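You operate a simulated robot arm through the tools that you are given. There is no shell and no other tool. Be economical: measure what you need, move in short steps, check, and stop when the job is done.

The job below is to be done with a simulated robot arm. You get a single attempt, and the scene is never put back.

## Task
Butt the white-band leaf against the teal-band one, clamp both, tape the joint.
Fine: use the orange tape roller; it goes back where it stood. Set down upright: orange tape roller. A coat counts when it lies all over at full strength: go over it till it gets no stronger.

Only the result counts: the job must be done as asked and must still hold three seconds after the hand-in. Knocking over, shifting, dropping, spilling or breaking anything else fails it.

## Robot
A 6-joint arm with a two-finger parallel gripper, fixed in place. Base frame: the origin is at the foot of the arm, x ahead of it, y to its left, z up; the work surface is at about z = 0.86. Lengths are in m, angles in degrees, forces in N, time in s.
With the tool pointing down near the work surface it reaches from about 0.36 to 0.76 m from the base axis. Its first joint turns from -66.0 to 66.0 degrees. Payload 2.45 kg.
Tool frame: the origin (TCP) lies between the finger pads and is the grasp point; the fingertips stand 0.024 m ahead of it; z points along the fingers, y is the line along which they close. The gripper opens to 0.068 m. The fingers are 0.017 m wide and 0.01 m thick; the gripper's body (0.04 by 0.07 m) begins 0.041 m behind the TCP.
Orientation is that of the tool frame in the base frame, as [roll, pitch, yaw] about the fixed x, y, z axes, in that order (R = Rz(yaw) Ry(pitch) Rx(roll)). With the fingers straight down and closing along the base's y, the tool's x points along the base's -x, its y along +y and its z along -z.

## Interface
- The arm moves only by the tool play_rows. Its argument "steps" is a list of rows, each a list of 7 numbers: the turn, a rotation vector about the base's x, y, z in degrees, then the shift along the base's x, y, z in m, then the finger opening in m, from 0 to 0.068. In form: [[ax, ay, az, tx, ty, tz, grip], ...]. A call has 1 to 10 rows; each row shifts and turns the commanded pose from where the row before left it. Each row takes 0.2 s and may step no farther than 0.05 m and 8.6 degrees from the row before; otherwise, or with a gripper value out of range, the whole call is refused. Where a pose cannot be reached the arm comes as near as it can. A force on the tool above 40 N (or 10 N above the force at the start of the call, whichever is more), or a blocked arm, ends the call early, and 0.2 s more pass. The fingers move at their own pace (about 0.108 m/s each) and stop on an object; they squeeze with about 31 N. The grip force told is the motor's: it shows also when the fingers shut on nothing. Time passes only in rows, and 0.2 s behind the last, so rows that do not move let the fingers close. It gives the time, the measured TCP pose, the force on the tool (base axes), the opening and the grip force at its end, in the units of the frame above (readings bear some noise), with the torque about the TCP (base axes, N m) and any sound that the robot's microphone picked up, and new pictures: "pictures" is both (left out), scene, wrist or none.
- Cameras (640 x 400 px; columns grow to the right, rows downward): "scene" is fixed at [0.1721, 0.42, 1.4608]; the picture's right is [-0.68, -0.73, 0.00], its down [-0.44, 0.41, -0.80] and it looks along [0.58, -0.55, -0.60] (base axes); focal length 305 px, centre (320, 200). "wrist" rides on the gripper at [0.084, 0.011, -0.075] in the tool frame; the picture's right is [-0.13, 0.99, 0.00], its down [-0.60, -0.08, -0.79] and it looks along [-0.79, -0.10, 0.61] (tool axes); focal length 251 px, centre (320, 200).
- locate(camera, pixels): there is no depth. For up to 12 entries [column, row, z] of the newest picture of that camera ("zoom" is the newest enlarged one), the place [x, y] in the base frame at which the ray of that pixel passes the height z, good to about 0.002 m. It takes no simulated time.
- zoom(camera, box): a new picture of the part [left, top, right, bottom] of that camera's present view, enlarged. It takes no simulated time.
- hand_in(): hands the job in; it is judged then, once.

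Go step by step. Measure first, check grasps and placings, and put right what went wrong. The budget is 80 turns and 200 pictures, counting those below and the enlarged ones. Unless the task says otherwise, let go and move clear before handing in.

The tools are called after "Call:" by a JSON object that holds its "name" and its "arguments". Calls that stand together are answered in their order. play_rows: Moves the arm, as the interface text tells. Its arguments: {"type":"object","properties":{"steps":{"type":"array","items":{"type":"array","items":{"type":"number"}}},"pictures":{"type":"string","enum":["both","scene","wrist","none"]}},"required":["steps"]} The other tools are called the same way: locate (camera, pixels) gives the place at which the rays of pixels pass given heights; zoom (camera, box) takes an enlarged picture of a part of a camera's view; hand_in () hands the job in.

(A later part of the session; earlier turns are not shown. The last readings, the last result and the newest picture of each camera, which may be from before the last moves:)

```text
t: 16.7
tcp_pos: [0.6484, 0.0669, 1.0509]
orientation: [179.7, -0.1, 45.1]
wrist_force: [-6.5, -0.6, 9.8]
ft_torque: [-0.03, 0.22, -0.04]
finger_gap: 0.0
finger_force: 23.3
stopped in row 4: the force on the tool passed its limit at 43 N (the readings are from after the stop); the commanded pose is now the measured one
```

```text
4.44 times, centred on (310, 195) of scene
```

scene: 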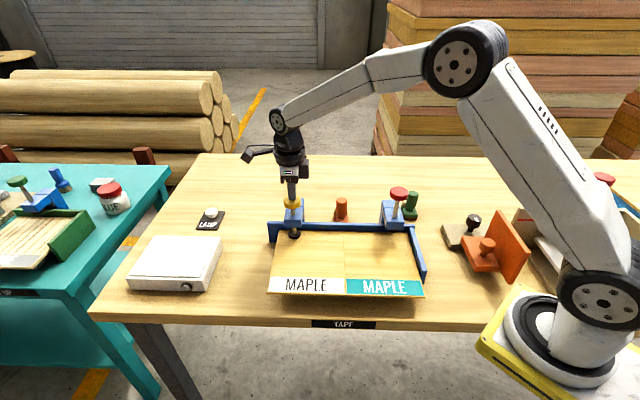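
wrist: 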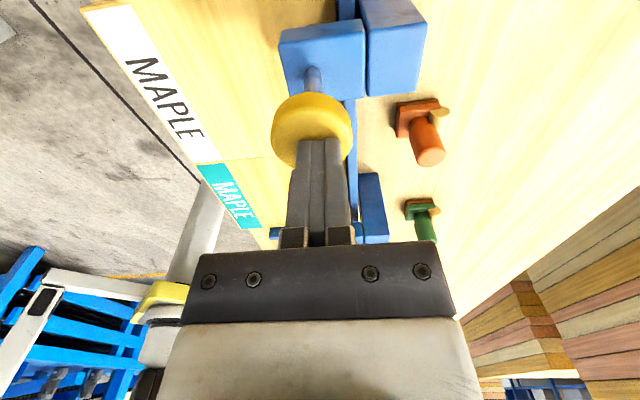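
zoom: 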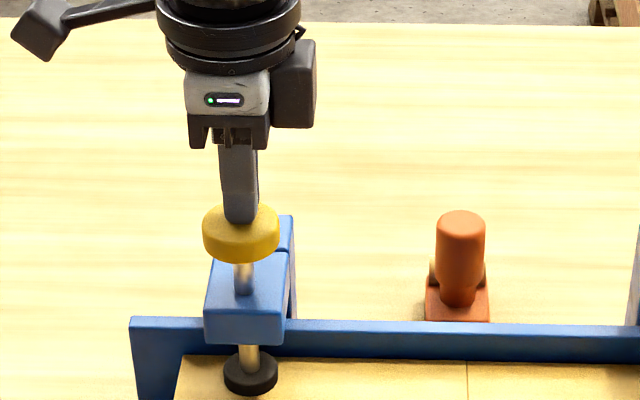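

Pad met the leaf firmly (43 N). I'll rise, see whether it holds, and go above the red knob.

Call:
{"name": "play_rows", "arguments": {"steps": [[0, 0, 0, 0, 0, 0.035, 0], [0, 0, 0, 0, 0, 0.035, 0], [0, 0, 0, -0.0291, -0.0303, 0, 0], [0, 0, 0, -0.0291, -0.0303, 0, 0], [0, 0, 0, -0.0291, -0.0303, 0, 0], [0, 0, 0, -0.0291, -0.0303, 0, 0], [0, 0, 0, -0.0291, -0.0303, 0, 0], [0, 0, 0, -0.0291, -0.0303, 0, 0], [0, 0, 0, 0, 0, -0.03, 0]]}}

Call:
{"name": "zoom", "arguments": {"camera": "scene", "box": [260, 160, 440, 290]}}

```text
t: 18.7
tcp_pos: [0.4707, -0.1175, 1.0882]
orientation: [179.7, -0.1, 45.0]
wrist_force: [0.5, -0.5, 0.2]
ft_torque: [0.01, 0.0, -0.01]
finger_gap: 0.0
finger_force: 23.7
```

scene: 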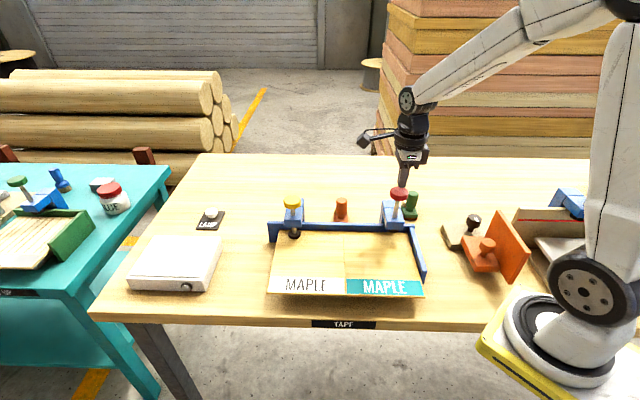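
wrist: 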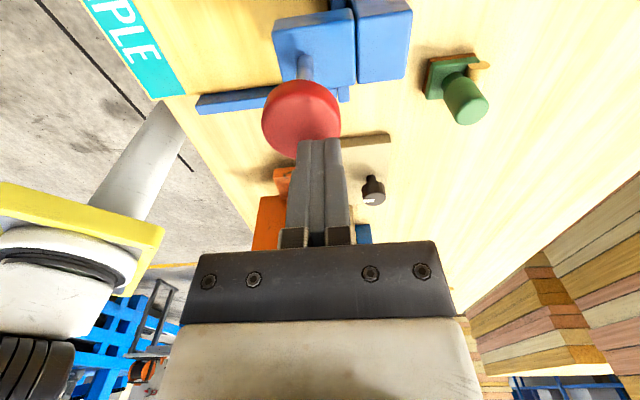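

```text
3.08 times, centred on (350, 225) of scene
```

zoom: 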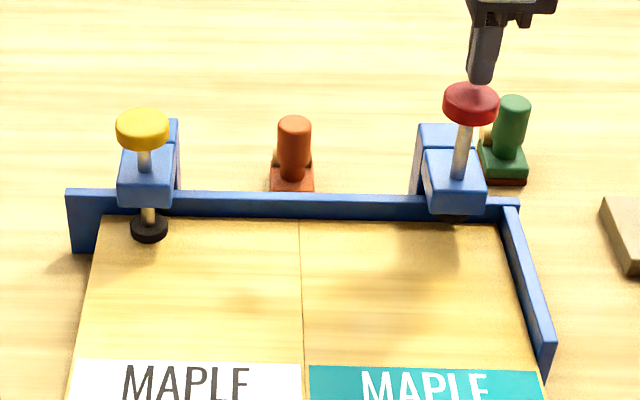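

Yellow stays down. The red knob centre is at wrist (301,118); checking the location before pressing.

Call:
{"name": "locate", "arguments": {"camera": "wrist", "pixels": [[301, 124, 1.05], [301, 118, 1.05]]}}

```text
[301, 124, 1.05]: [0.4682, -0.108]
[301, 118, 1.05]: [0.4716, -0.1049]
```

Shifting 7 mm in y and pressing to just above the expected contact.

Call:
{"name": "play_rows", "arguments": {"steps": [[0, 0, 0, 0, 0.0065, 0, 0], [0, 0, 0, 0, 0, -0.008, 0], [0, 0, 0, 0, 0, -0.004, 0], [0, 0, 0, 0, 0, -0.004, 0], [0, 0, 0, 0, 0, -0.004, 0], [0, 0, 0, 0, 0, -0.004, 0], [0, 0, 0, 0, 0, -0.004, 0], [0, 0, 0, 0, 0, -0.004, 0], [0, 0, 0, 0, 0, -0.002, 0]], "pictures": "scene"}}

Call:
{"name": "play_rows", "arguments": {"steps": [[0, 0, 0, 0, 0, -0.002, 0], [0, 0, 0, 0, 0, -0.002, 0], [0, 0, 0, 0, 0, -0.002, 0], [0, 0, 0, 0, 0, -0.002, 0], [0, 0, 0, 0, 0, -0.002, 0]], "pictures": "scene"}}

Call:
{"name": "zoom", "arguments": {"camera": "scene", "box": [260, 160, 440, 290]}}

```text
t: 20.7
tcp_pos: [0.4725, -0.1074, 1.0563]
orientation: [179.8, -0.3, 45.0]
wrist_force: [-0.4, 0.2, -0.1]
ft_torque: [0.01, 0.0, 0.02]
finger_gap: 0.0
finger_force: 23.7
```

scene: 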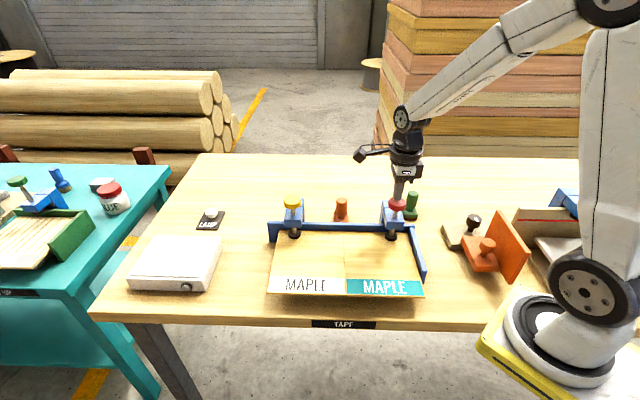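

```text
t: 21.8
tcp_pos: [0.4722, -0.1103, 1.0521]
orientation: [179.7, -0.1, 45.0]
wrist_force: [-6.4, 1.4, 12.8]
ft_torque: [0.01, 0.29, -0.04]
finger_gap: 0.0
finger_force: 23.5
stopped in row 5: the force on the tool passed its limit at 46 N (the readings are from after the stop); the commanded pose is now the measured one
```

scene: 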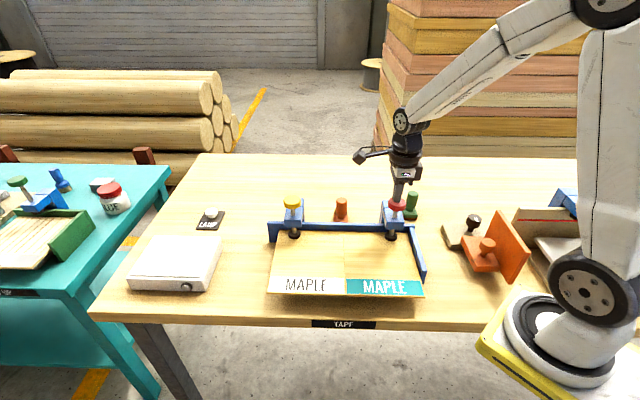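

```text
3.08 times, centred on (350, 225) of scene
```

zoom: 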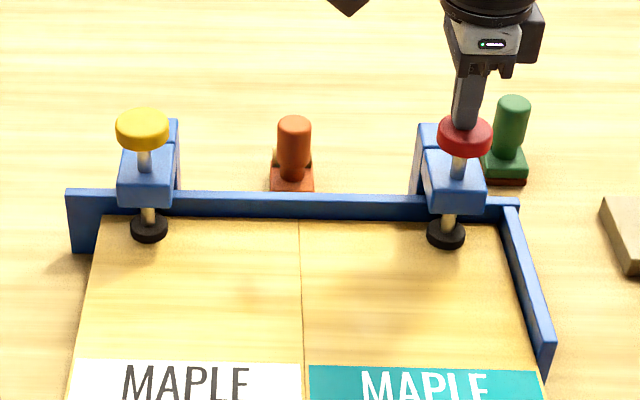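

Both pads are pressed on the leaves (46 N). Now I rise, turn to yaw 135° and look at the orange roller up close.

Call:
{"name": "play_rows", "arguments": {"steps": [[0, 0, 0, 0, 0, 0.045, 0], [0, 0, 8.5, 0.011, 0.006, 0.006, 0.02], [0, 0, 8.5, 0.011, 0.006, 0.006, 0.04], [0, 0, 8.5, 0.011, 0.006, 0, 0.06], [0, 0, 8.5, 0.011, 0.006, 0, 0.068], [0, 0, 8.5, 0.011, 0.006, 0, 0.068], [0, 0, 8.5, 0.011, 0.006, 0, 0.068], [0, 0, 8.5, 0.011, 0.006, 0, 0.068], [0, 0, 8.5, 0.011, 0.006, 0, 0.068], [0, 0, 8.5, 0.011, 0.006, 0, 0.068]], "pictures": "none"}}

Call:
{"name": "play_rows", "arguments": {"steps": [[0, 0, 8.5, 0.005, 0.005, 0, 0.068], [0, 0, 5, 0.0, 0.0, 0, 0.068]]}}

Call:
{"name": "zoom", "arguments": {"camera": "wrist", "box": [220, 0, 420, 150]}}

Call:
{"name": "zoom", "arguments": {"camera": "scene", "box": [315, 190, 365, 225]}}

```text
t: 24.0
tcp_pos: [0.5732, -0.0555, 1.1075]
orientation: [179.5, -0.2, 121.7]
wrist_force: [-1.1, 0.6, -0.2]
ft_torque: [-0.01, 0.01, 0.03]
finger_gap: 0.0678
finger_force: 0.1
```

```text
t: 24.6
tcp_pos: [0.578, -0.0514, 1.1073]
orientation: [179.5, -0.2, 135.1]
wrist_force: [0.3, 0.2, 0.0]
ft_torque: [0.01, -0.02, -0.03]
finger_gap: 0.0681
finger_force: 0.0
```

scene: 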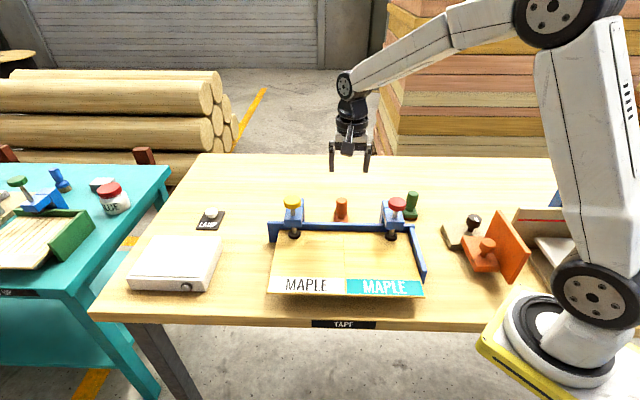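
wrist: 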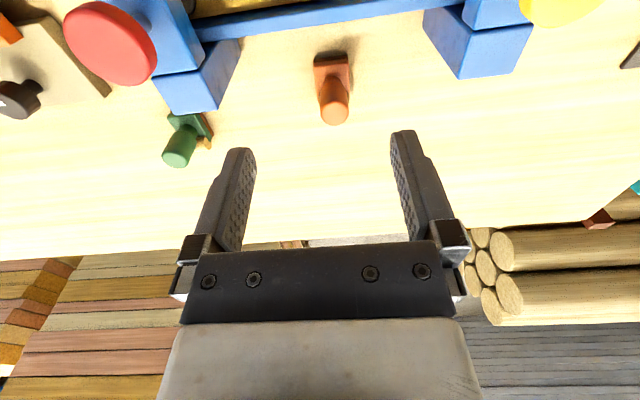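

```text
2.67 times, centred on (320, 75) of wrist
```

zoom: 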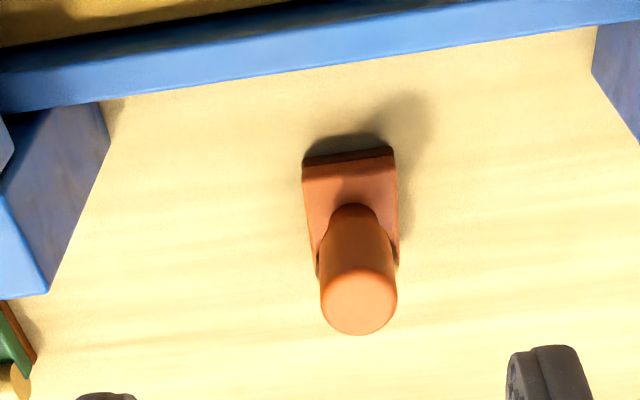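

```text
11.43 times, centred on (340, 208) of scene
```

zoom: 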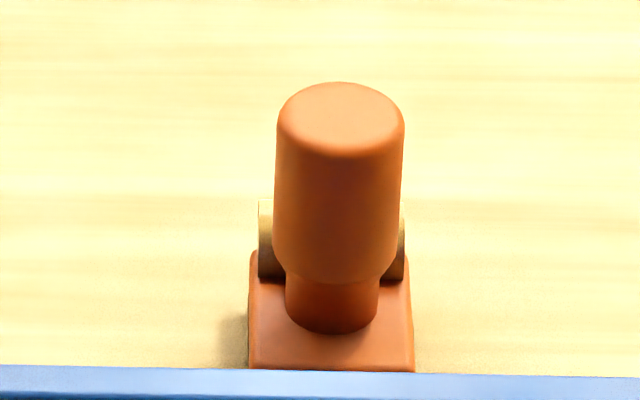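

Triangulating the handle top (scene (341.8,200.3), wrist (335,114.4)) and base.

Call:
{"name": "locate", "arguments": {"camera": "scene", "pixels": [[341.8, 200.3, 0.95], [341.8, 200.3, 0.92], [341, 218.5, 0.88], [333.8, 222.3, 0.88], [348.2, 222.5, 0.88]]}}

Call:
{"name": "locate", "arguments": {"camera": "wrist", "pixels": [[335, 114.4, 0.95], [335, 114.4, 0.92], [333, 78, 0.88], [313.6, 60, 0.86], [347.3, 56.2, 0.86], [313.6, 63, 0.875], [347.3, 58.5, 0.875], [318.5, 93, 0.875], [349, 98, 0.875]]}}

```text
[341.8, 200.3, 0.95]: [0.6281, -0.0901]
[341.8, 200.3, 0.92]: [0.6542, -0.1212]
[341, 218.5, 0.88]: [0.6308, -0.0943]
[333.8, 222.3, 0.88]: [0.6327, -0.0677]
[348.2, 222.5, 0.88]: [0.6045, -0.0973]
```

```text
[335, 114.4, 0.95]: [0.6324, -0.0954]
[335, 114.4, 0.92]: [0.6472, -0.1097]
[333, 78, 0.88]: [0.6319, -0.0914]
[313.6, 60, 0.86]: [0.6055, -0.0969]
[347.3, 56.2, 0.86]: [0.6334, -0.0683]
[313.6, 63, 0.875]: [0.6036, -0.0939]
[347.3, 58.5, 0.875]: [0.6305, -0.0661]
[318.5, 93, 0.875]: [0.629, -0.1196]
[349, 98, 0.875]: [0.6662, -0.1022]
```

Handle: top z≈0.94, axis ≈(0.637,-0.100), Ø≈32 mm; base about 41 mm wide and aligned with the fixture. I'll move above it and down partway to check alignment.

Call:
{"name": "play_rows", "arguments": {"steps": [[0, 0, 0, 0.0295, -0.0243, 0, 0.068], [0, 0, 0, 0.0295, -0.0243, 0, 0.068], [0, 0, 0, 0, 0, -0.04, 0.068], [0, 0, 0, 0, 0, -0.04, 0.068], [0, 0, 0, 0, 0, -0.045, 0.068]]}}

Call:
{"name": "zoom", "arguments": {"camera": "scene", "box": [300, 160, 380, 230]}}

```text
t: 25.8
tcp_pos: [0.636, -0.1007, 0.9821]
orientation: [179.5, -0.2, 135.0]
wrist_force: [0.5, 0.0, 0.0]
ft_torque: [0.01, 0.0, 0.01]
finger_gap: 0.068
finger_force: 0.0
```

scene: 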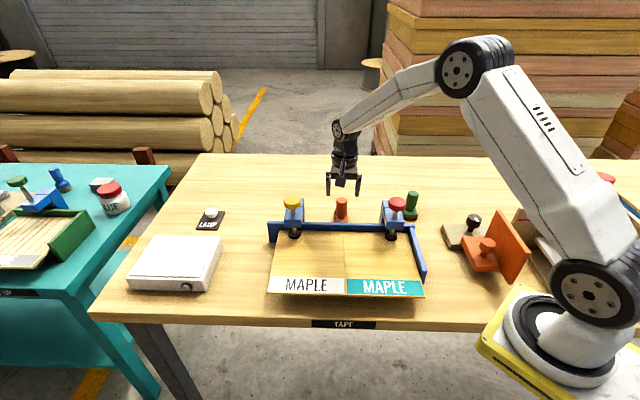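
wrist: 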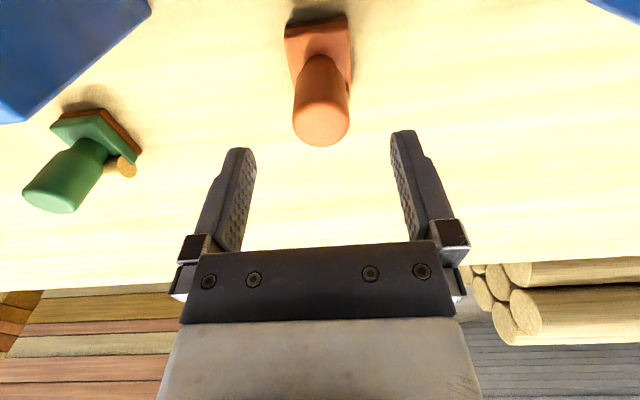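

```text
5.71 times, centred on (340, 195) of scene
```

zoom: 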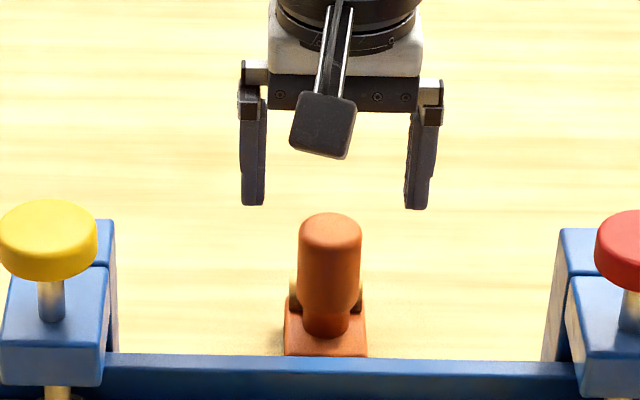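

Laterally centred (wrist col 321). Checking the fore-aft position of the handle top at (321,123).

Call:
{"name": "locate", "arguments": {"camera": "wrist", "pixels": [[321, 120, 0.94], [321, 126, 0.94], [285.5, 24, 0.86], [347, 17, 0.86]]}}

```text
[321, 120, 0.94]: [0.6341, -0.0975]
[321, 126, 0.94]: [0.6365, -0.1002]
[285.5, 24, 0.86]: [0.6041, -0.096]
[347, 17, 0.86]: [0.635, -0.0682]
```

Aligned. Descending to TCP z≈0.929 and closing.

Call:
{"name": "play_rows", "arguments": {"steps": [[0, 0, 0, 0, 0, -0.03, 0.068], [0, 0, 0, 0, 0, -0.023, 0.068], [0, 0, 0, 0, 0, 0, 0.045], [0, 0, 0, 0, 0, 0, 0.03], [0, 0, 0, 0, 0, 0, 0.0], [0, 0, 0, 0, 0, 0, 0.0]]}}

Call:
{"name": "zoom", "arguments": {"camera": "scene", "box": [300, 160, 380, 230]}}

```text
t: 27.2
tcp_pos: [0.6371, -0.0988, 0.9294]
orientation: [179.5, -0.1, 135.1]
wrist_force: [-0.1, -1.5, 0.8]
ft_torque: [-0.13, 0.01, 0.01]
finger_gap: 0.0313
finger_force: 31.1
```

scene: 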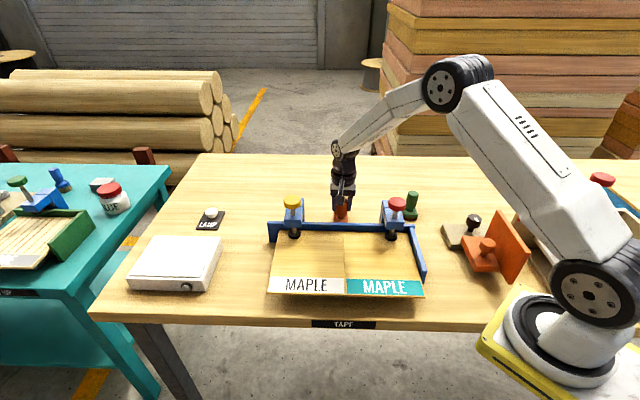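
wrist: 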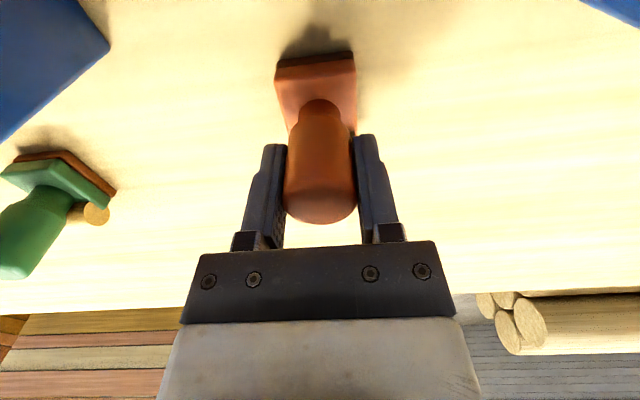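

```text
5.71 times, centred on (340, 195) of scene
```

zoom: 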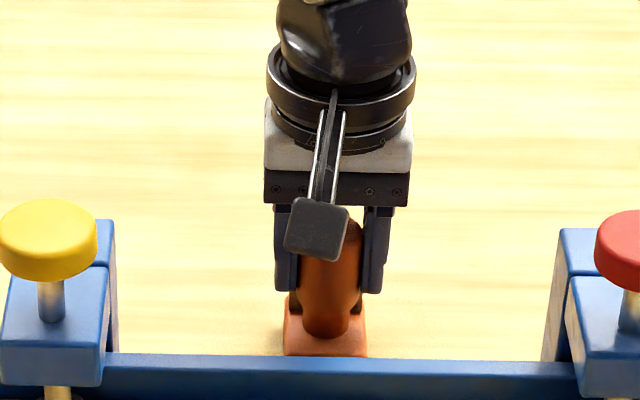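

Grip firm (0.0313 m gap). Before lifting I locate the joint line and fence top edge.

Call:
{"name": "zoom", "arguments": {"camera": "scene", "box": [290, 215, 400, 305]}}

```text
4.44 times, centred on (345, 260) of scene
```

zoom: 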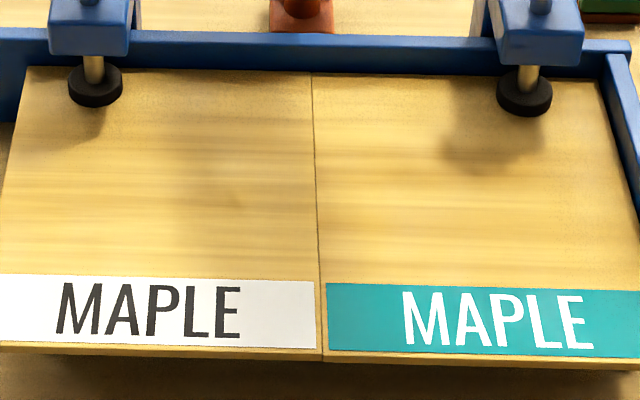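

Call:
{"name": "locate", "arguments": {"camera": "zoom", "pixels": [[322, 351, 0.914], [319, 280, 0.914], [316, 180, 0.914], [312, 78, 0.914], [311, 72, 0.93], [311, 34, 0.93], [311, 34, 0.92], [311, 72, 0.914]]}}

```text
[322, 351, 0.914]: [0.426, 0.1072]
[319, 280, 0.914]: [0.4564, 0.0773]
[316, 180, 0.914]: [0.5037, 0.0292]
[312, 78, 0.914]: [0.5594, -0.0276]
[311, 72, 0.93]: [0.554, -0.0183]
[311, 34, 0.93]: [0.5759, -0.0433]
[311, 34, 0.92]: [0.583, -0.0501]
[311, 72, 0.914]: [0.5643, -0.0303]
```

Joint line: x+y≈0.533, from (0.426,0.107) to (0.562,-0.029). Lifting the roller, checking it, and carrying it over the fence above the joint's rear half.

Call:
{"name": "play_rows", "arguments": {"steps": [[0, 0, 0, 0, 0, 0.01, 0], [0, 0, 0, 0, 0, 0.03, 0], [0, 0, 0, 0, 0, 0.035, 0], [0, 0, 0, 0, 0, 0.035, 0], [0, 0, 0, -0.0264, 0.025, 0, 0], [0, 0, 0, -0.0264, 0.025, 0, 0], [0, 0, 0, -0.0264, 0.025, 0, 0], [0, 0, 0, -0.0264, 0.025, 0, 0], [0, 0, 0, 0, 0, -0.03, 0]]}}

Call:
{"name": "zoom", "arguments": {"camera": "scene", "box": [290, 175, 400, 265]}}

Call:
{"name": "zoom", "arguments": {"camera": "wrist", "box": [220, 0, 440, 140]}}

```text
t: 29.2
tcp_pos: [0.5299, 0.0013, 1.0092]
orientation: [179.5, -0.3, 135.0]
wrist_force: [0.2, -0.1, -2.7]
ft_torque: [-0.02, -0.01, 0.0]
finger_gap: 0.0312
finger_force: 30.9
```

scene: 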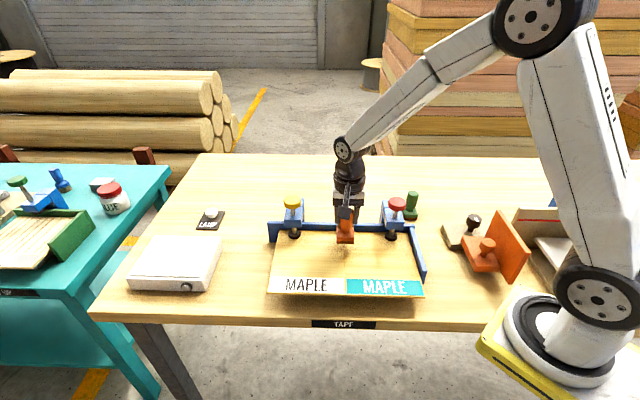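
wrist: 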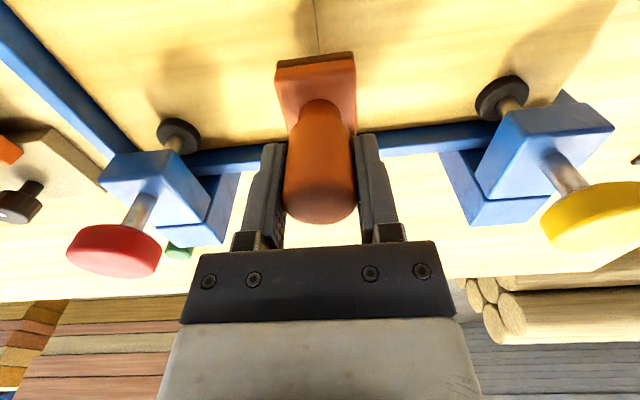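

```text
4.44 times, centred on (345, 220) of scene
```

zoom: 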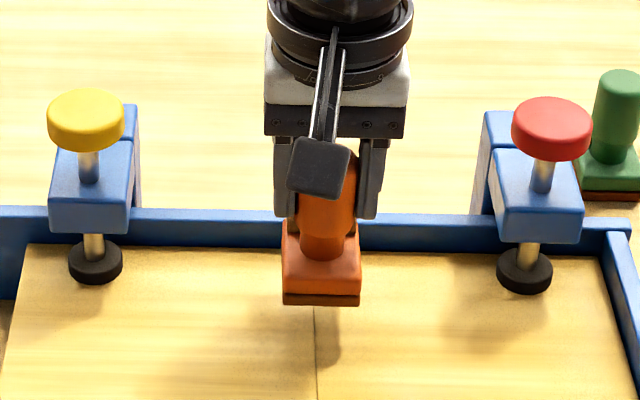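

```text
2.86 times, centred on (330, 70) of wrist
```

zoom: 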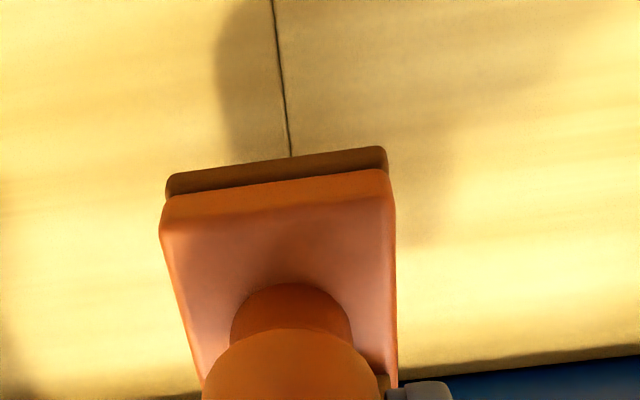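

Roller held square, and the joint runs under the sole's middle. Descending gently to contact (expected TCP z≈0.983).

Call:
{"name": "play_rows", "arguments": {"steps": [[0, 0, 0, 0, 0, -0.018, 0], [0, 0, 0, 0, 0, -0.004, 0], [0, 0, 0, 0, 0, -0.001, 0], [0, 0, 0, 0, 0, -0.001, 0], [0, 0, 0, 0, 0, -0.001, 0], [0, 0, 0, 0, 0, 0, 0]], "pictures": "scene"}}

```text
t: 30.6
tcp_pos: [0.5308, 0.0008, 0.9833]
orientation: [179.6, -0.2, 135.0]
wrist_force: [0.4, -1.0, -1.9]
ft_torque: [0.03, 0.01, 0.0]
finger_gap: 0.0315
finger_force: 31.1
```

scene: 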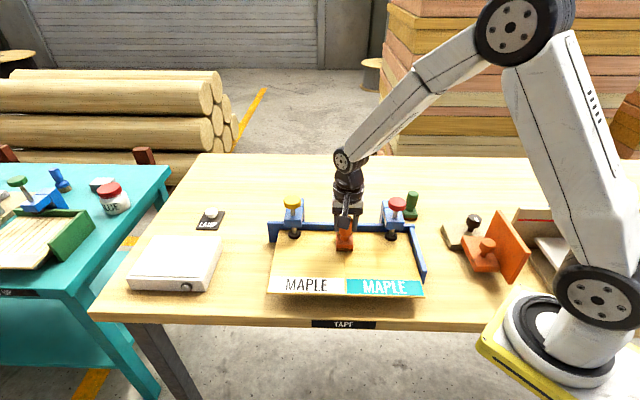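

No clear contact yet (Fz −1.9 ≈ roller weight). Going on in 0.5–1 mm steps.

Call:
{"name": "play_rows", "arguments": {"steps": [[0, 0, 0, 0, 0, -0.001, 0], [0, 0, 0, 0, 0, 0, 0]], "pictures": "none"}}

Call:
{"name": "play_rows", "arguments": {"steps": [[0, 0, 0, 0, 0, -0.001, 0], [0, 0, 0, 0, 0, 0, 0]], "pictures": "none"}}

Call:
{"name": "play_rows", "arguments": {"steps": [[0, 0, 0, 0, 0, -0.001, 0], [0, 0, 0, 0, 0, 0, 0]], "pictures": "scene"}}

```text
t: 31.2
tcp_pos: [0.5306, 0.0007, 0.9833]
orientation: [179.7, -0.1, 135.0]
wrist_force: [0.2, 0.7, -1.8]
ft_torque: [-0.01, 0.01, -0.02]
finger_gap: 0.0314
finger_force: 31.2
```

```text
t: 31.8
tcp_pos: [0.5322, 0.0011, 0.9816]
orientation: [179.6, -0.2, 135.0]
wrist_force: [-0.4, 0.2, -1.7]
ft_torque: [0.02, 0.0, -0.01]
finger_gap: 0.0313
finger_force: 31.3
```

```text
t: 32.4
tcp_pos: [0.5303, 0.0004, 0.98]
orientation: [179.6, -0.2, 135.0]
wrist_force: [-0.1, -0.3, -1.8]
ft_torque: [0.0, -0.01, 0.0]
finger_gap: 0.0315
finger_force: 30.8
```

scene: 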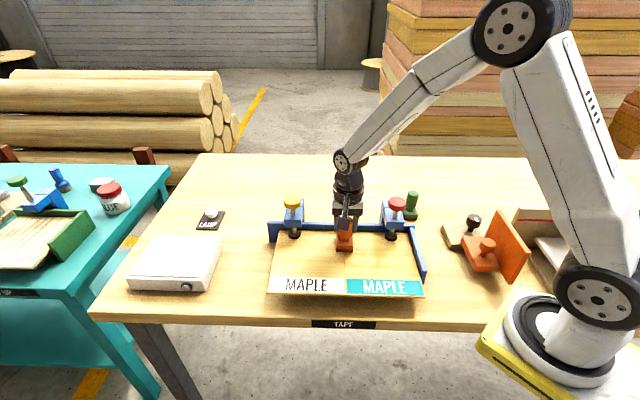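

Call:
{"name": "zoom", "arguments": {"camera": "scene", "box": [310, 210, 380, 265]}}

Call:
{"name": "play_rows", "arguments": {"steps": [[0, 0, 0, 0, 0, -0.001, 0], [0, 0, 0, 0, 0, 0, 0]], "pictures": "none"}}

Call:
{"name": "play_rows", "arguments": {"steps": [[0, 0, 0, 0, 0, -0.001, 0], [0, 0, 0, 0, 0, 0, 0]], "pictures": "wrist"}}

```text
7.27 times, centred on (345, 238) of scene
```

zoom: 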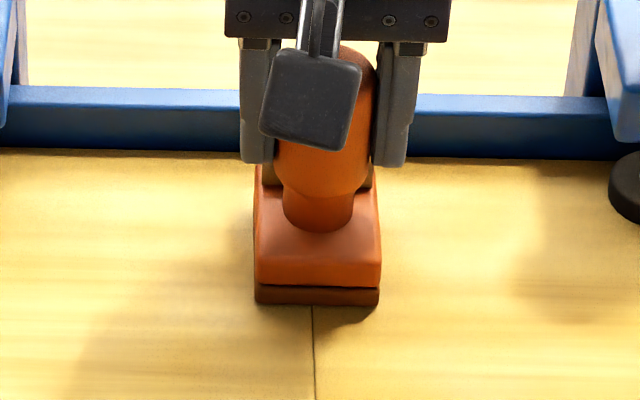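

```text
t: 33.0
tcp_pos: [0.5298, 0.0005, 0.9795]
orientation: [179.5, -0.1, 135.0]
wrist_force: [-2.1, -0.7, 6.8]
ft_torque: [-0.08, 0.27, -0.03]
finger_gap: 0.0311
finger_force: 31.0
```

```text
t: 33.6
tcp_pos: [0.5315, 0.0003, 0.9794]
orientation: [179.4, 0.0, 134.9]
wrist_force: [-6.9, 0.1, 25.8]
ft_torque: [-0.13, 0.76, 0.01]
finger_gap: 0.0317
finger_force: 31.3
```

wrist: 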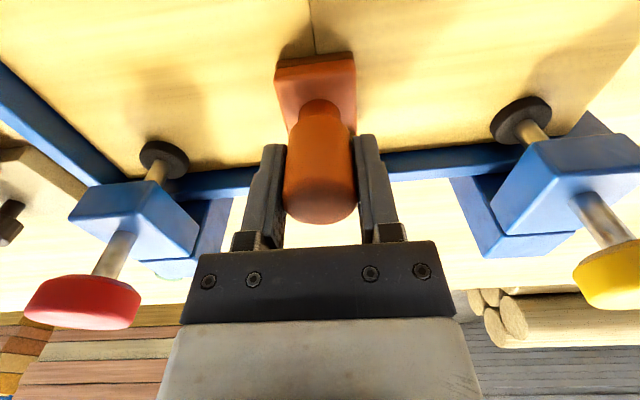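

Contact at z≈0.9797 (25.8 N now). I'll ease ~0.8 mm, then slide back toward the fence in small steps watching horizontal force.

Call:
{"name": "play_rows", "arguments": {"steps": [[0, 0, 0, 0, 0, 0.0007, 0], [0, 0, 0, 0.0028, -0.0028, 0, 0], [0, 0, 0, 0.0028, -0.0028, 0, 0], [0, 0, 0, 0, 0, 0, 0]], "pictures": "none"}}

Call:
{"name": "play_rows", "arguments": {"steps": [[0, 0, 0, 0.0018, -0.0018, 0, 0], [0, 0, 0, 0.0018, -0.0018, 0, 0], [0, 0, 0, 0, 0, 0, 0]]}}

Call:
{"name": "zoom", "arguments": {"camera": "scene", "box": [310, 210, 380, 265]}}

```text
t: 34.6
tcp_pos: [0.5364, -0.0049, 0.9799]
orientation: [179.6, 0.0, 135.1]
wrist_force: [-5.1, 6.8, 19.2]
ft_torque: [0.01, 0.41, -0.09]
finger_gap: 0.0314
finger_force: 30.8
```

```text
t: 35.4
tcp_pos: [0.5392, -0.0081, 0.9794]
orientation: [179.6, -0.1, 135.0]
wrist_force: [-3.6, 4.2, 15.6]
ft_torque: [-0.1, 0.3, -0.06]
finger_gap: 0.0312
finger_force: 30.8
```

scene: 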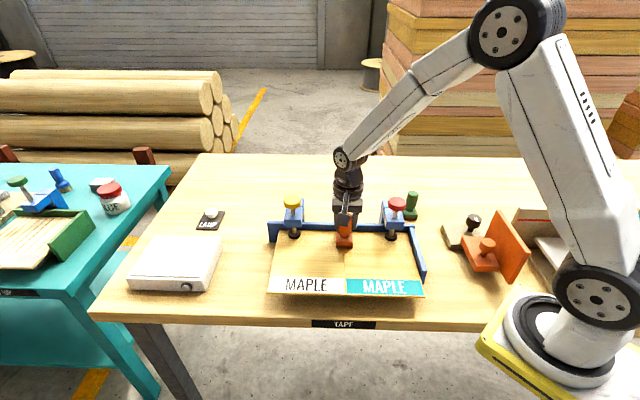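
wrist: 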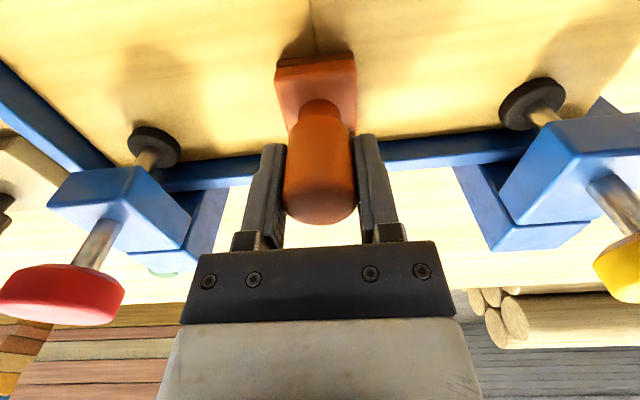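

```text
7.27 times, centred on (345, 238) of scene
```

zoom: 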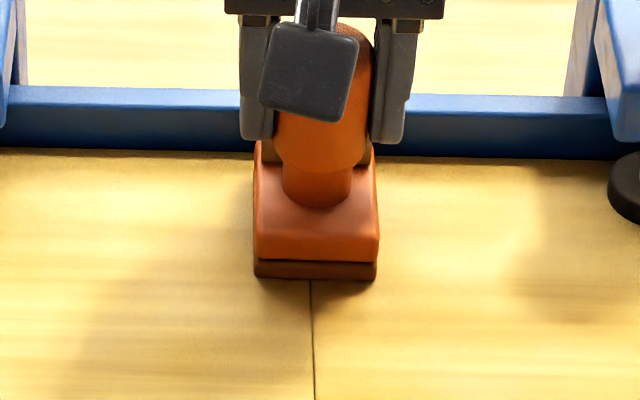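

Still free of the fence. Going back a few more mm, watching force.

Call:
{"name": "play_rows", "arguments": {"steps": [[0, 0, 0, 0.0014, -0.0014, 0, 0], [0, 0, 0, 0.0014, -0.0014, 0, 0], [0, 0, 0, 0, 0, 0, 0]], "pictures": "none"}}

Call:
{"name": "play_rows", "arguments": {"steps": [[0, 0, 0, 0.0014, -0.0014, 0, 0], [0, 0, 0, 0, 0, 0, 0]], "pictures": "none"}}

Call:
{"name": "play_rows", "arguments": {"steps": [[0, 0, 0, 0.0014, -0.0014, 0, 0], [0, 0, 0, 0, 0, 0, 0]], "pictures": "scene"}}

Call:
{"name": "zoom", "arguments": {"camera": "scene", "box": [310, 210, 380, 265]}}

```text
t: 36.2
tcp_pos: [0.5422, -0.0106, 0.9799]
orientation: [179.4, -0.1, 135.0]
wrist_force: [-1.9, 2.6, 12.2]
ft_torque: [-0.14, 0.2, -0.06]
finger_gap: 0.0314
finger_force: 31.2
```

```text
t: 36.8
tcp_pos: [0.5439, -0.013, 0.979]
orientation: [179.5, -0.1, 135.0]
wrist_force: [-1.2, 2.8, 9.8]
ft_torque: [-0.12, 0.14, -0.07]
finger_gap: 0.0315
finger_force: 30.8
```

```text
t: 37.4
tcp_pos: [0.5463, -0.0134, 0.9793]
orientation: [179.6, -0.2, 135.0]
wrist_force: [-3.1, 1.4, 7.6]
ft_torque: [-0.12, 0.1, 0.0]
finger_gap: 0.0312
finger_force: 31.2
```

scene: 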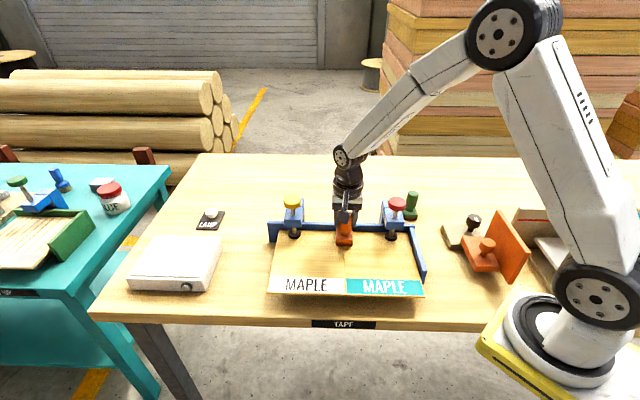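

```text
7.27 times, centred on (345, 238) of scene
```

zoom: 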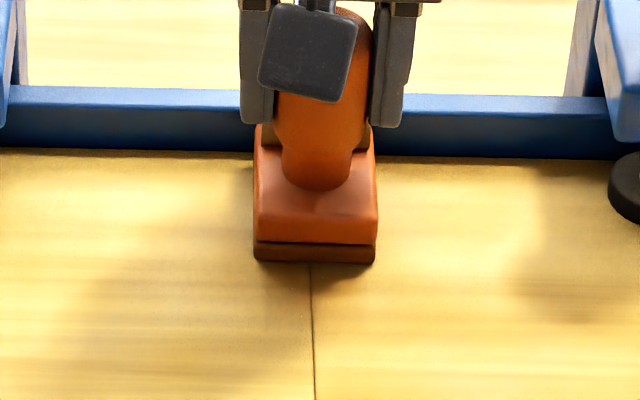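

Call:
{"name": "locate", "arguments": {"camera": "zoom", "pixels": [[314, 263, 0.914], [314, 157, 0.914], [254, 245, 0.922], [378, 245, 0.922], [257, 150, 0.93], [258, 128, 0.93], [375, 135, 0.93]]}}

Call:
{"name": "play_rows", "arguments": {"steps": [[0, 0, 0, 0.0014, -0.0014, 0, 0], [0, 0, 0, 0, 0, 0, 0]], "pictures": "none"}}

Call:
{"name": "play_rows", "arguments": {"steps": [[0, 0, 0, 0.0014, -0.0014, 0, 0], [0, 0, 0, 0, 0, 0, 0]], "pictures": "wrist"}}

```text
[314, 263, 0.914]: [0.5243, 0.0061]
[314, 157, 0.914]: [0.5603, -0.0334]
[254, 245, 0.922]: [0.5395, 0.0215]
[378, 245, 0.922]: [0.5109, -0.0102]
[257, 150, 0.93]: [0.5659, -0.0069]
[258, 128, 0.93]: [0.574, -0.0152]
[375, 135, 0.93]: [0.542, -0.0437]
```

```text
t: 38.0
tcp_pos: [0.5467, -0.0155, 0.9799]
orientation: [179.6, -0.2, 135.1]
wrist_force: [-2.4, 2.2, 7.2]
ft_torque: [-0.15, 0.06, -0.02]
finger_gap: 0.0311
finger_force: 31.6
```

```text
t: 38.6
tcp_pos: [0.5485, -0.0168, 0.979]
orientation: [179.6, -0.2, 135.0]
wrist_force: [-2.1, 0.9, 4.7]
ft_torque: [-0.11, 0.08, -0.05]
finger_gap: 0.0314
finger_force: 31.0
```

wrist: 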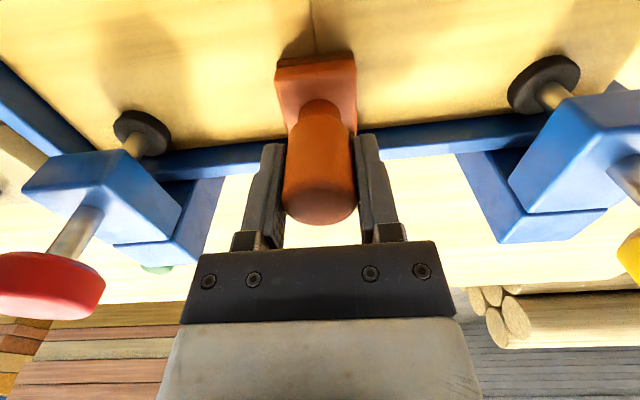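

Still no fence contact, normal force fading (4.7 N). Lowering 0.3 mm and continuing back.

Call:
{"name": "play_rows", "arguments": {"steps": [[0, 0, 0, 0.0014, -0.0014, -0.0003, 0], [0, 0, 0, 0, 0, 0, 0]], "pictures": "none"}}

Call:
{"name": "play_rows", "arguments": {"steps": [[0, 0, 0, 0.0014, -0.0014, -0.0002, 0], [0, 0, 0, 0, 0, 0, 0]], "pictures": "none"}}

Call:
{"name": "play_rows", "arguments": {"steps": [[0, 0, 0, 0.0014, -0.0014, -0.0002, 0], [0, 0, 0, 0, 0, 0, 0]], "pictures": "scene"}}

Call:
{"name": "zoom", "arguments": {"camera": "scene", "box": [310, 200, 380, 255]}}

```text
t: 39.2
tcp_pos: [0.5503, -0.018, 0.9798]
orientation: [179.4, -0.2, 135.0]
wrist_force: [-2.0, 1.9, 8.2]
ft_torque: [-0.14, 0.18, -0.06]
finger_gap: 0.0315
finger_force: 31.0
```

```text
t: 39.8
tcp_pos: [0.5511, -0.0196, 0.9775]
orientation: [179.5, -0.1, 135.1]
wrist_force: [-3.5, 4.4, 9.8]
ft_torque: [0.02, 0.15, -0.02]
finger_gap: 0.0314
finger_force: 31.2
```

```text
t: 40.4
tcp_pos: [0.5527, -0.0197, 0.9787]
orientation: [179.6, -0.2, 135.0]
wrist_force: [-9.8, 10.7, 18.3]
ft_torque: [0.14, 0.47, 0.08]
finger_gap: 0.0315
finger_force: 30.9
```

scene: 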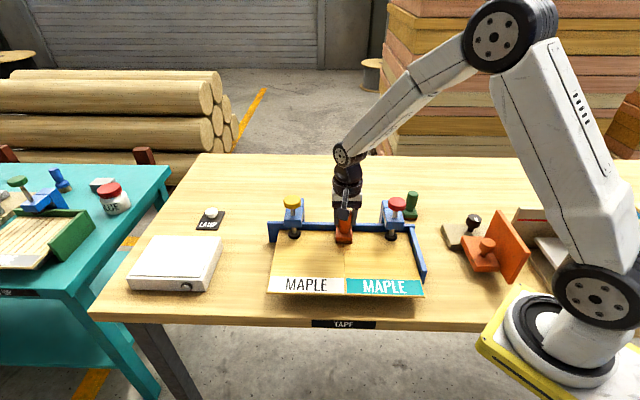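

```text
7.27 times, centred on (345, 228) of scene
```

zoom: 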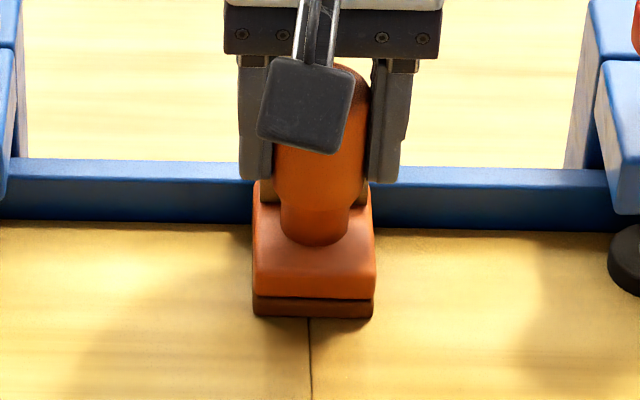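

Horizontal force jumped to 14 N: the roller's back touches the fence. Now sweeping forward along the joint; first part, then check the tape.

Call:
{"name": "play_rows", "arguments": {"steps": [[0, 0, 0, -0.0014, 0.0014, 0.0, 0], [0, 0, 0, -0.0057, 0.0057, 0.0002, 0], [0, 0, 0, -0.0071, 0.0071, 0.0001, 0], [0, 0, 0, -0.0071, 0.0071, 0.0001, 0], [0, 0, 0, -0.0071, 0.0071, 0, 0], [0, 0, 0, -0.0071, 0.0071, 0, 0], [0, 0, 0, 0, 0, 0, 0]], "pictures": "scene"}}

Call:
{"name": "zoom", "arguments": {"camera": "scene", "box": [310, 210, 380, 265]}}

```text
t: 42.0
tcp_pos: [0.5166, 0.0147, 0.9786]
orientation: [179.5, -0.1, 135.1]
wrist_force: [1.7, -0.3, 4.2]
ft_torque: [-0.33, -0.09, 0.03]
finger_gap: 0.0311
finger_force: 31.0
```

scene: 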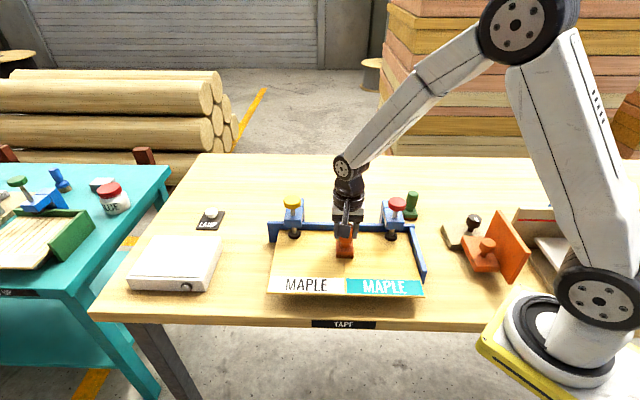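

```text
7.27 times, centred on (345, 238) of scene
```

zoom: 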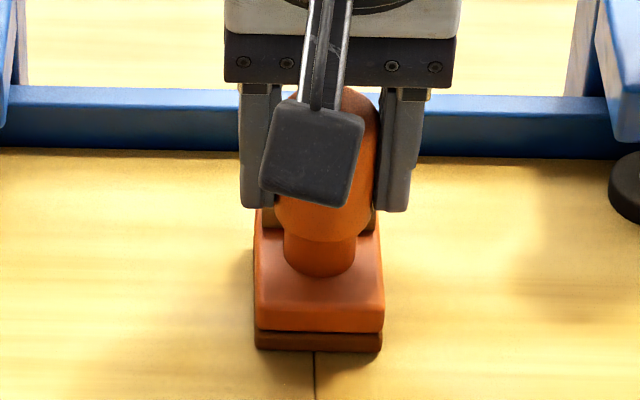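

The area behind is hidden by the gripper. Continuing the sweep with slightly more pressure.

Call:
{"name": "play_rows", "arguments": {"steps": [[0, 0, 0, -0.0071, 0.0071, -0.0003, 0], [0, 0, 0, -0.0071, 0.0071, -0.0001, 0], [0, 0, 0, -0.0071, 0.0071, 0, 0], [0, 0, 0, -0.0071, 0.0071, 0, 0], [0, 0, 0, -0.0071, 0.0071, 0, 0], [0, 0, 0, 0, 0, 0, 0]]}}

Call:
{"name": "zoom", "arguments": {"camera": "scene", "box": [310, 215, 380, 270]}}

```text
t: 43.4
tcp_pos: [0.4828, 0.0495, 0.9799]
orientation: [179.5, -0.1, 135.0]
wrist_force: [3.6, 0.1, 8.6]
ft_torque: [-0.33, -0.29, 0.09]
finger_gap: 0.0311
finger_force: 30.7
```

scene: 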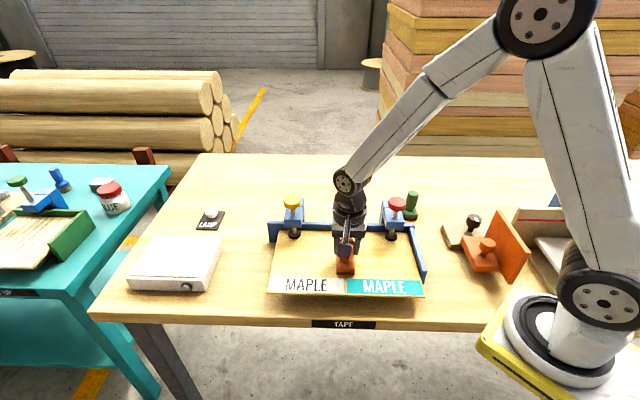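
wrist: 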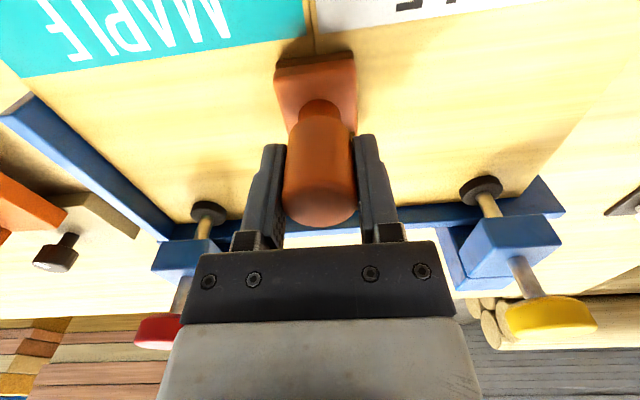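

```text
7.27 times, centred on (345, 242) of scene
```

zoom: 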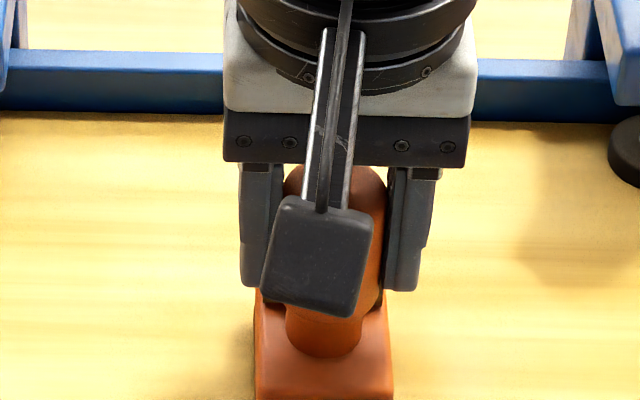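

Joint (wrist col ~315) stays under the sole centre. Continuing to the front end.

Call:
{"name": "play_rows", "arguments": {"steps": [[0, 0, 0, -0.0071, 0.0071, 0, 0], [0, 0, 0, -0.0071, 0.0071, 0, 0], [0, 0, 0, -0.0071, 0.0071, 0, 0], [0, 0, 0, -0.0071, 0.0071, 0, 0], [0, 0, 0, -0.0071, 0.0071, 0, 0], [0, 0, 0, -0.0071, 0.0071, 0, 0], [0, 0, 0, 0, 0, 0, 0]]}}

Call:
{"name": "zoom", "arguments": {"camera": "scene", "box": [300, 220, 390, 310]}}

```text
t: 45.0
tcp_pos: [0.4383, 0.0935, 0.9782]
orientation: [179.6, -0.2, 135.0]
wrist_force: [0.1, -1.0, 3.7]
ft_torque: [-0.3, -0.05, 0.04]
finger_gap: 0.0315
finger_force: 30.9
```

scene: 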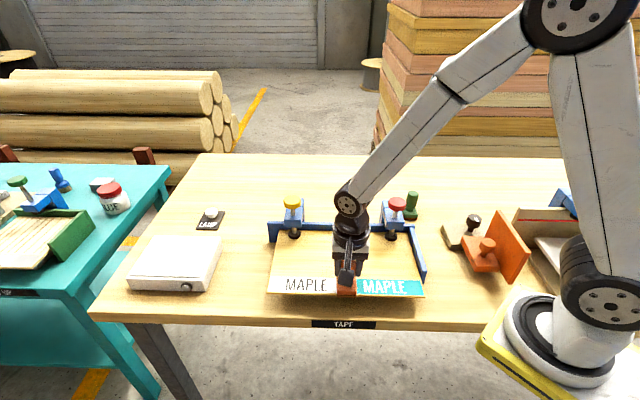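
wrist: 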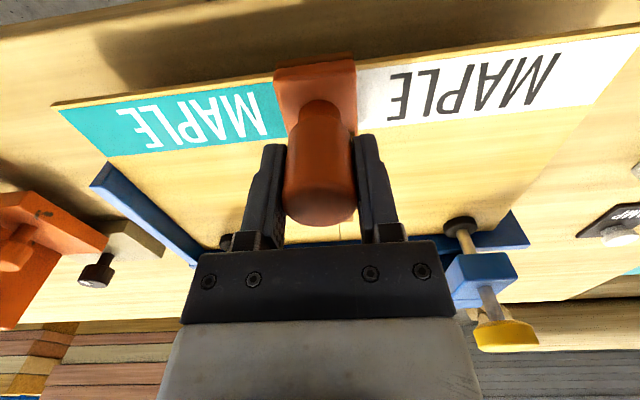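

```text
4.44 times, centred on (345, 265) of scene
```

zoom: 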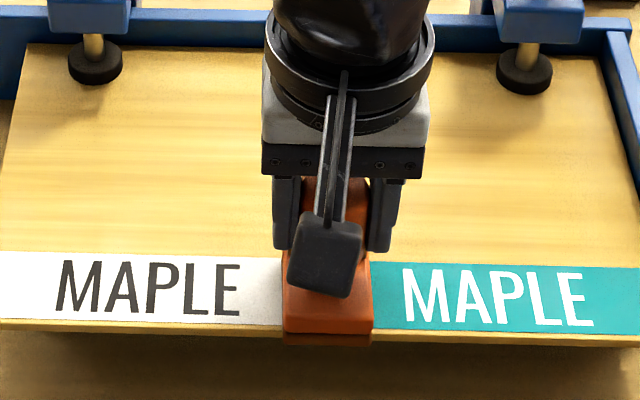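

The sole covers the front edge. I'll lift, swing back and up a little to see the tape.

Call:
{"name": "play_rows", "arguments": {"steps": [[0, 0, 0, -0.0035, 0.0035, 0, 0], [0, 0, 0, 0, 0, 0, 0], [0, 0, 0, 0, 0, 0.04, 0], [0, 0, 0, 0, 0, 0.045, 0], [0, 0, 0, -0.03, -0.03, 0.01, 0], [0, 0, 0, -0.03, -0.03, 0.01, 0]]}}

Call:
{"name": "zoom", "arguments": {"camera": "scene", "box": [295, 220, 395, 305]}}

Call:
{"name": "zoom", "arguments": {"camera": "wrist", "box": [320, 0, 520, 200]}}

```text
t: 46.4
tcp_pos: [0.375, 0.0367, 1.0848]
orientation: [179.5, -0.2, 134.9]
wrist_force: [-0.2, -0.2, -1.2]
ft_torque: [0.03, -0.03, 0.04]
finger_gap: 0.0309
finger_force: 31.5
```

scene: 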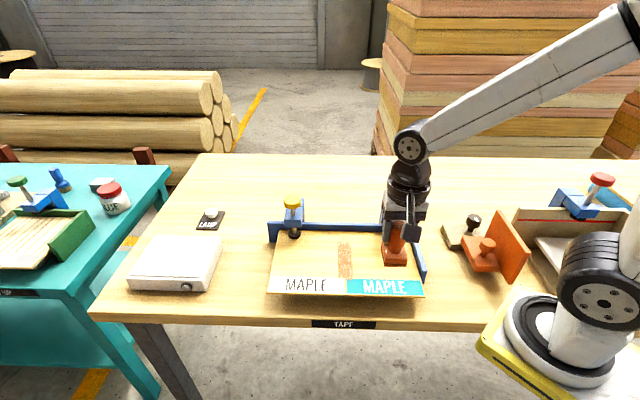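
wrist: 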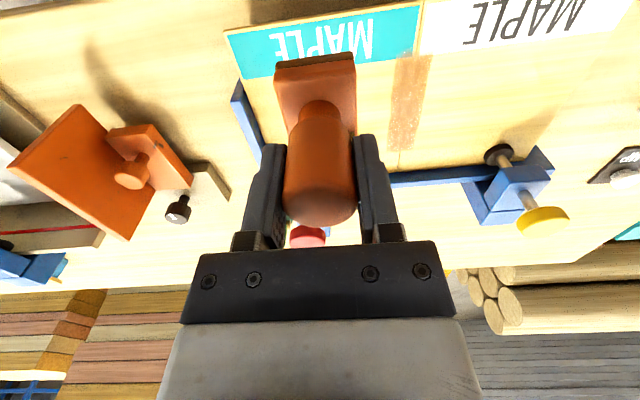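

```text
4.71 times, centred on (345, 262) of scene
```

zoom: 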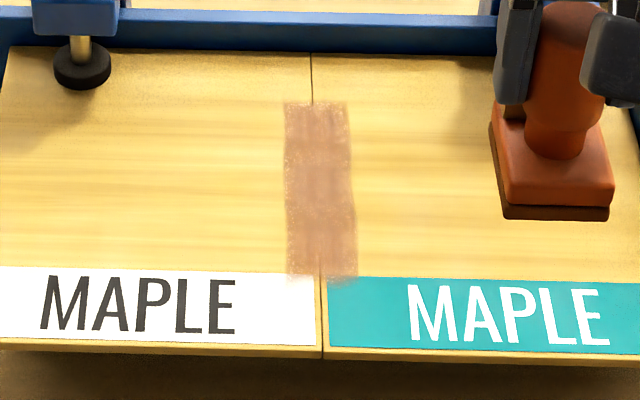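

```text
2.00 times, centred on (420, 100) of wrist
```

zoom: 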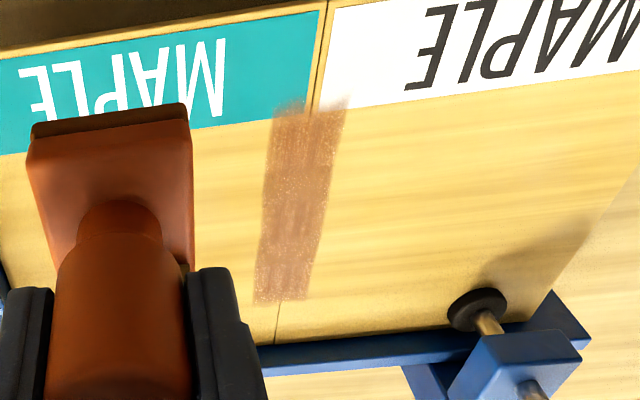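

Tape has been laid, from zoom row 103 to row 275. Locating its ends and edges.

Call:
{"name": "locate", "arguments": {"camera": "zoom", "pixels": [[285, 103, 0.914], [348, 103, 0.914], [289, 272, 0.914], [356, 278, 0.914], [312, 75, 0.914], [312, 55, 0.914], [322, 352, 0.914]]}}

```text
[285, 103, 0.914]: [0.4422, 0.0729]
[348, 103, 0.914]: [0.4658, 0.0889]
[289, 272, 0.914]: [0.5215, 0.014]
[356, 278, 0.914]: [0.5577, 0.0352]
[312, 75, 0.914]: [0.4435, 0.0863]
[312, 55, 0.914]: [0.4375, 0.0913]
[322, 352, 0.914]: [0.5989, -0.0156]
```

The newest zoom was the wrist one; converting to scene pixels instead.

Call:
{"name": "locate", "arguments": {"camera": "scene", "pixels": [[337.6, 241.4, 0.914], [350.9, 241.4, 0.914], [338.4, 277.5, 0.914], [352.6, 278.6, 0.914], [343.3, 230.8, 0.914], [345.4, 294.3, 0.914]]}}

```text
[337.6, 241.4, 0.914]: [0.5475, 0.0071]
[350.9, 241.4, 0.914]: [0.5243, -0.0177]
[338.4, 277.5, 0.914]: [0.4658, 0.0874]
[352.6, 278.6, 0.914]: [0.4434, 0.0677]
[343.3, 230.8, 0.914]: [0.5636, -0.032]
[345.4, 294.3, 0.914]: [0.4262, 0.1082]
```

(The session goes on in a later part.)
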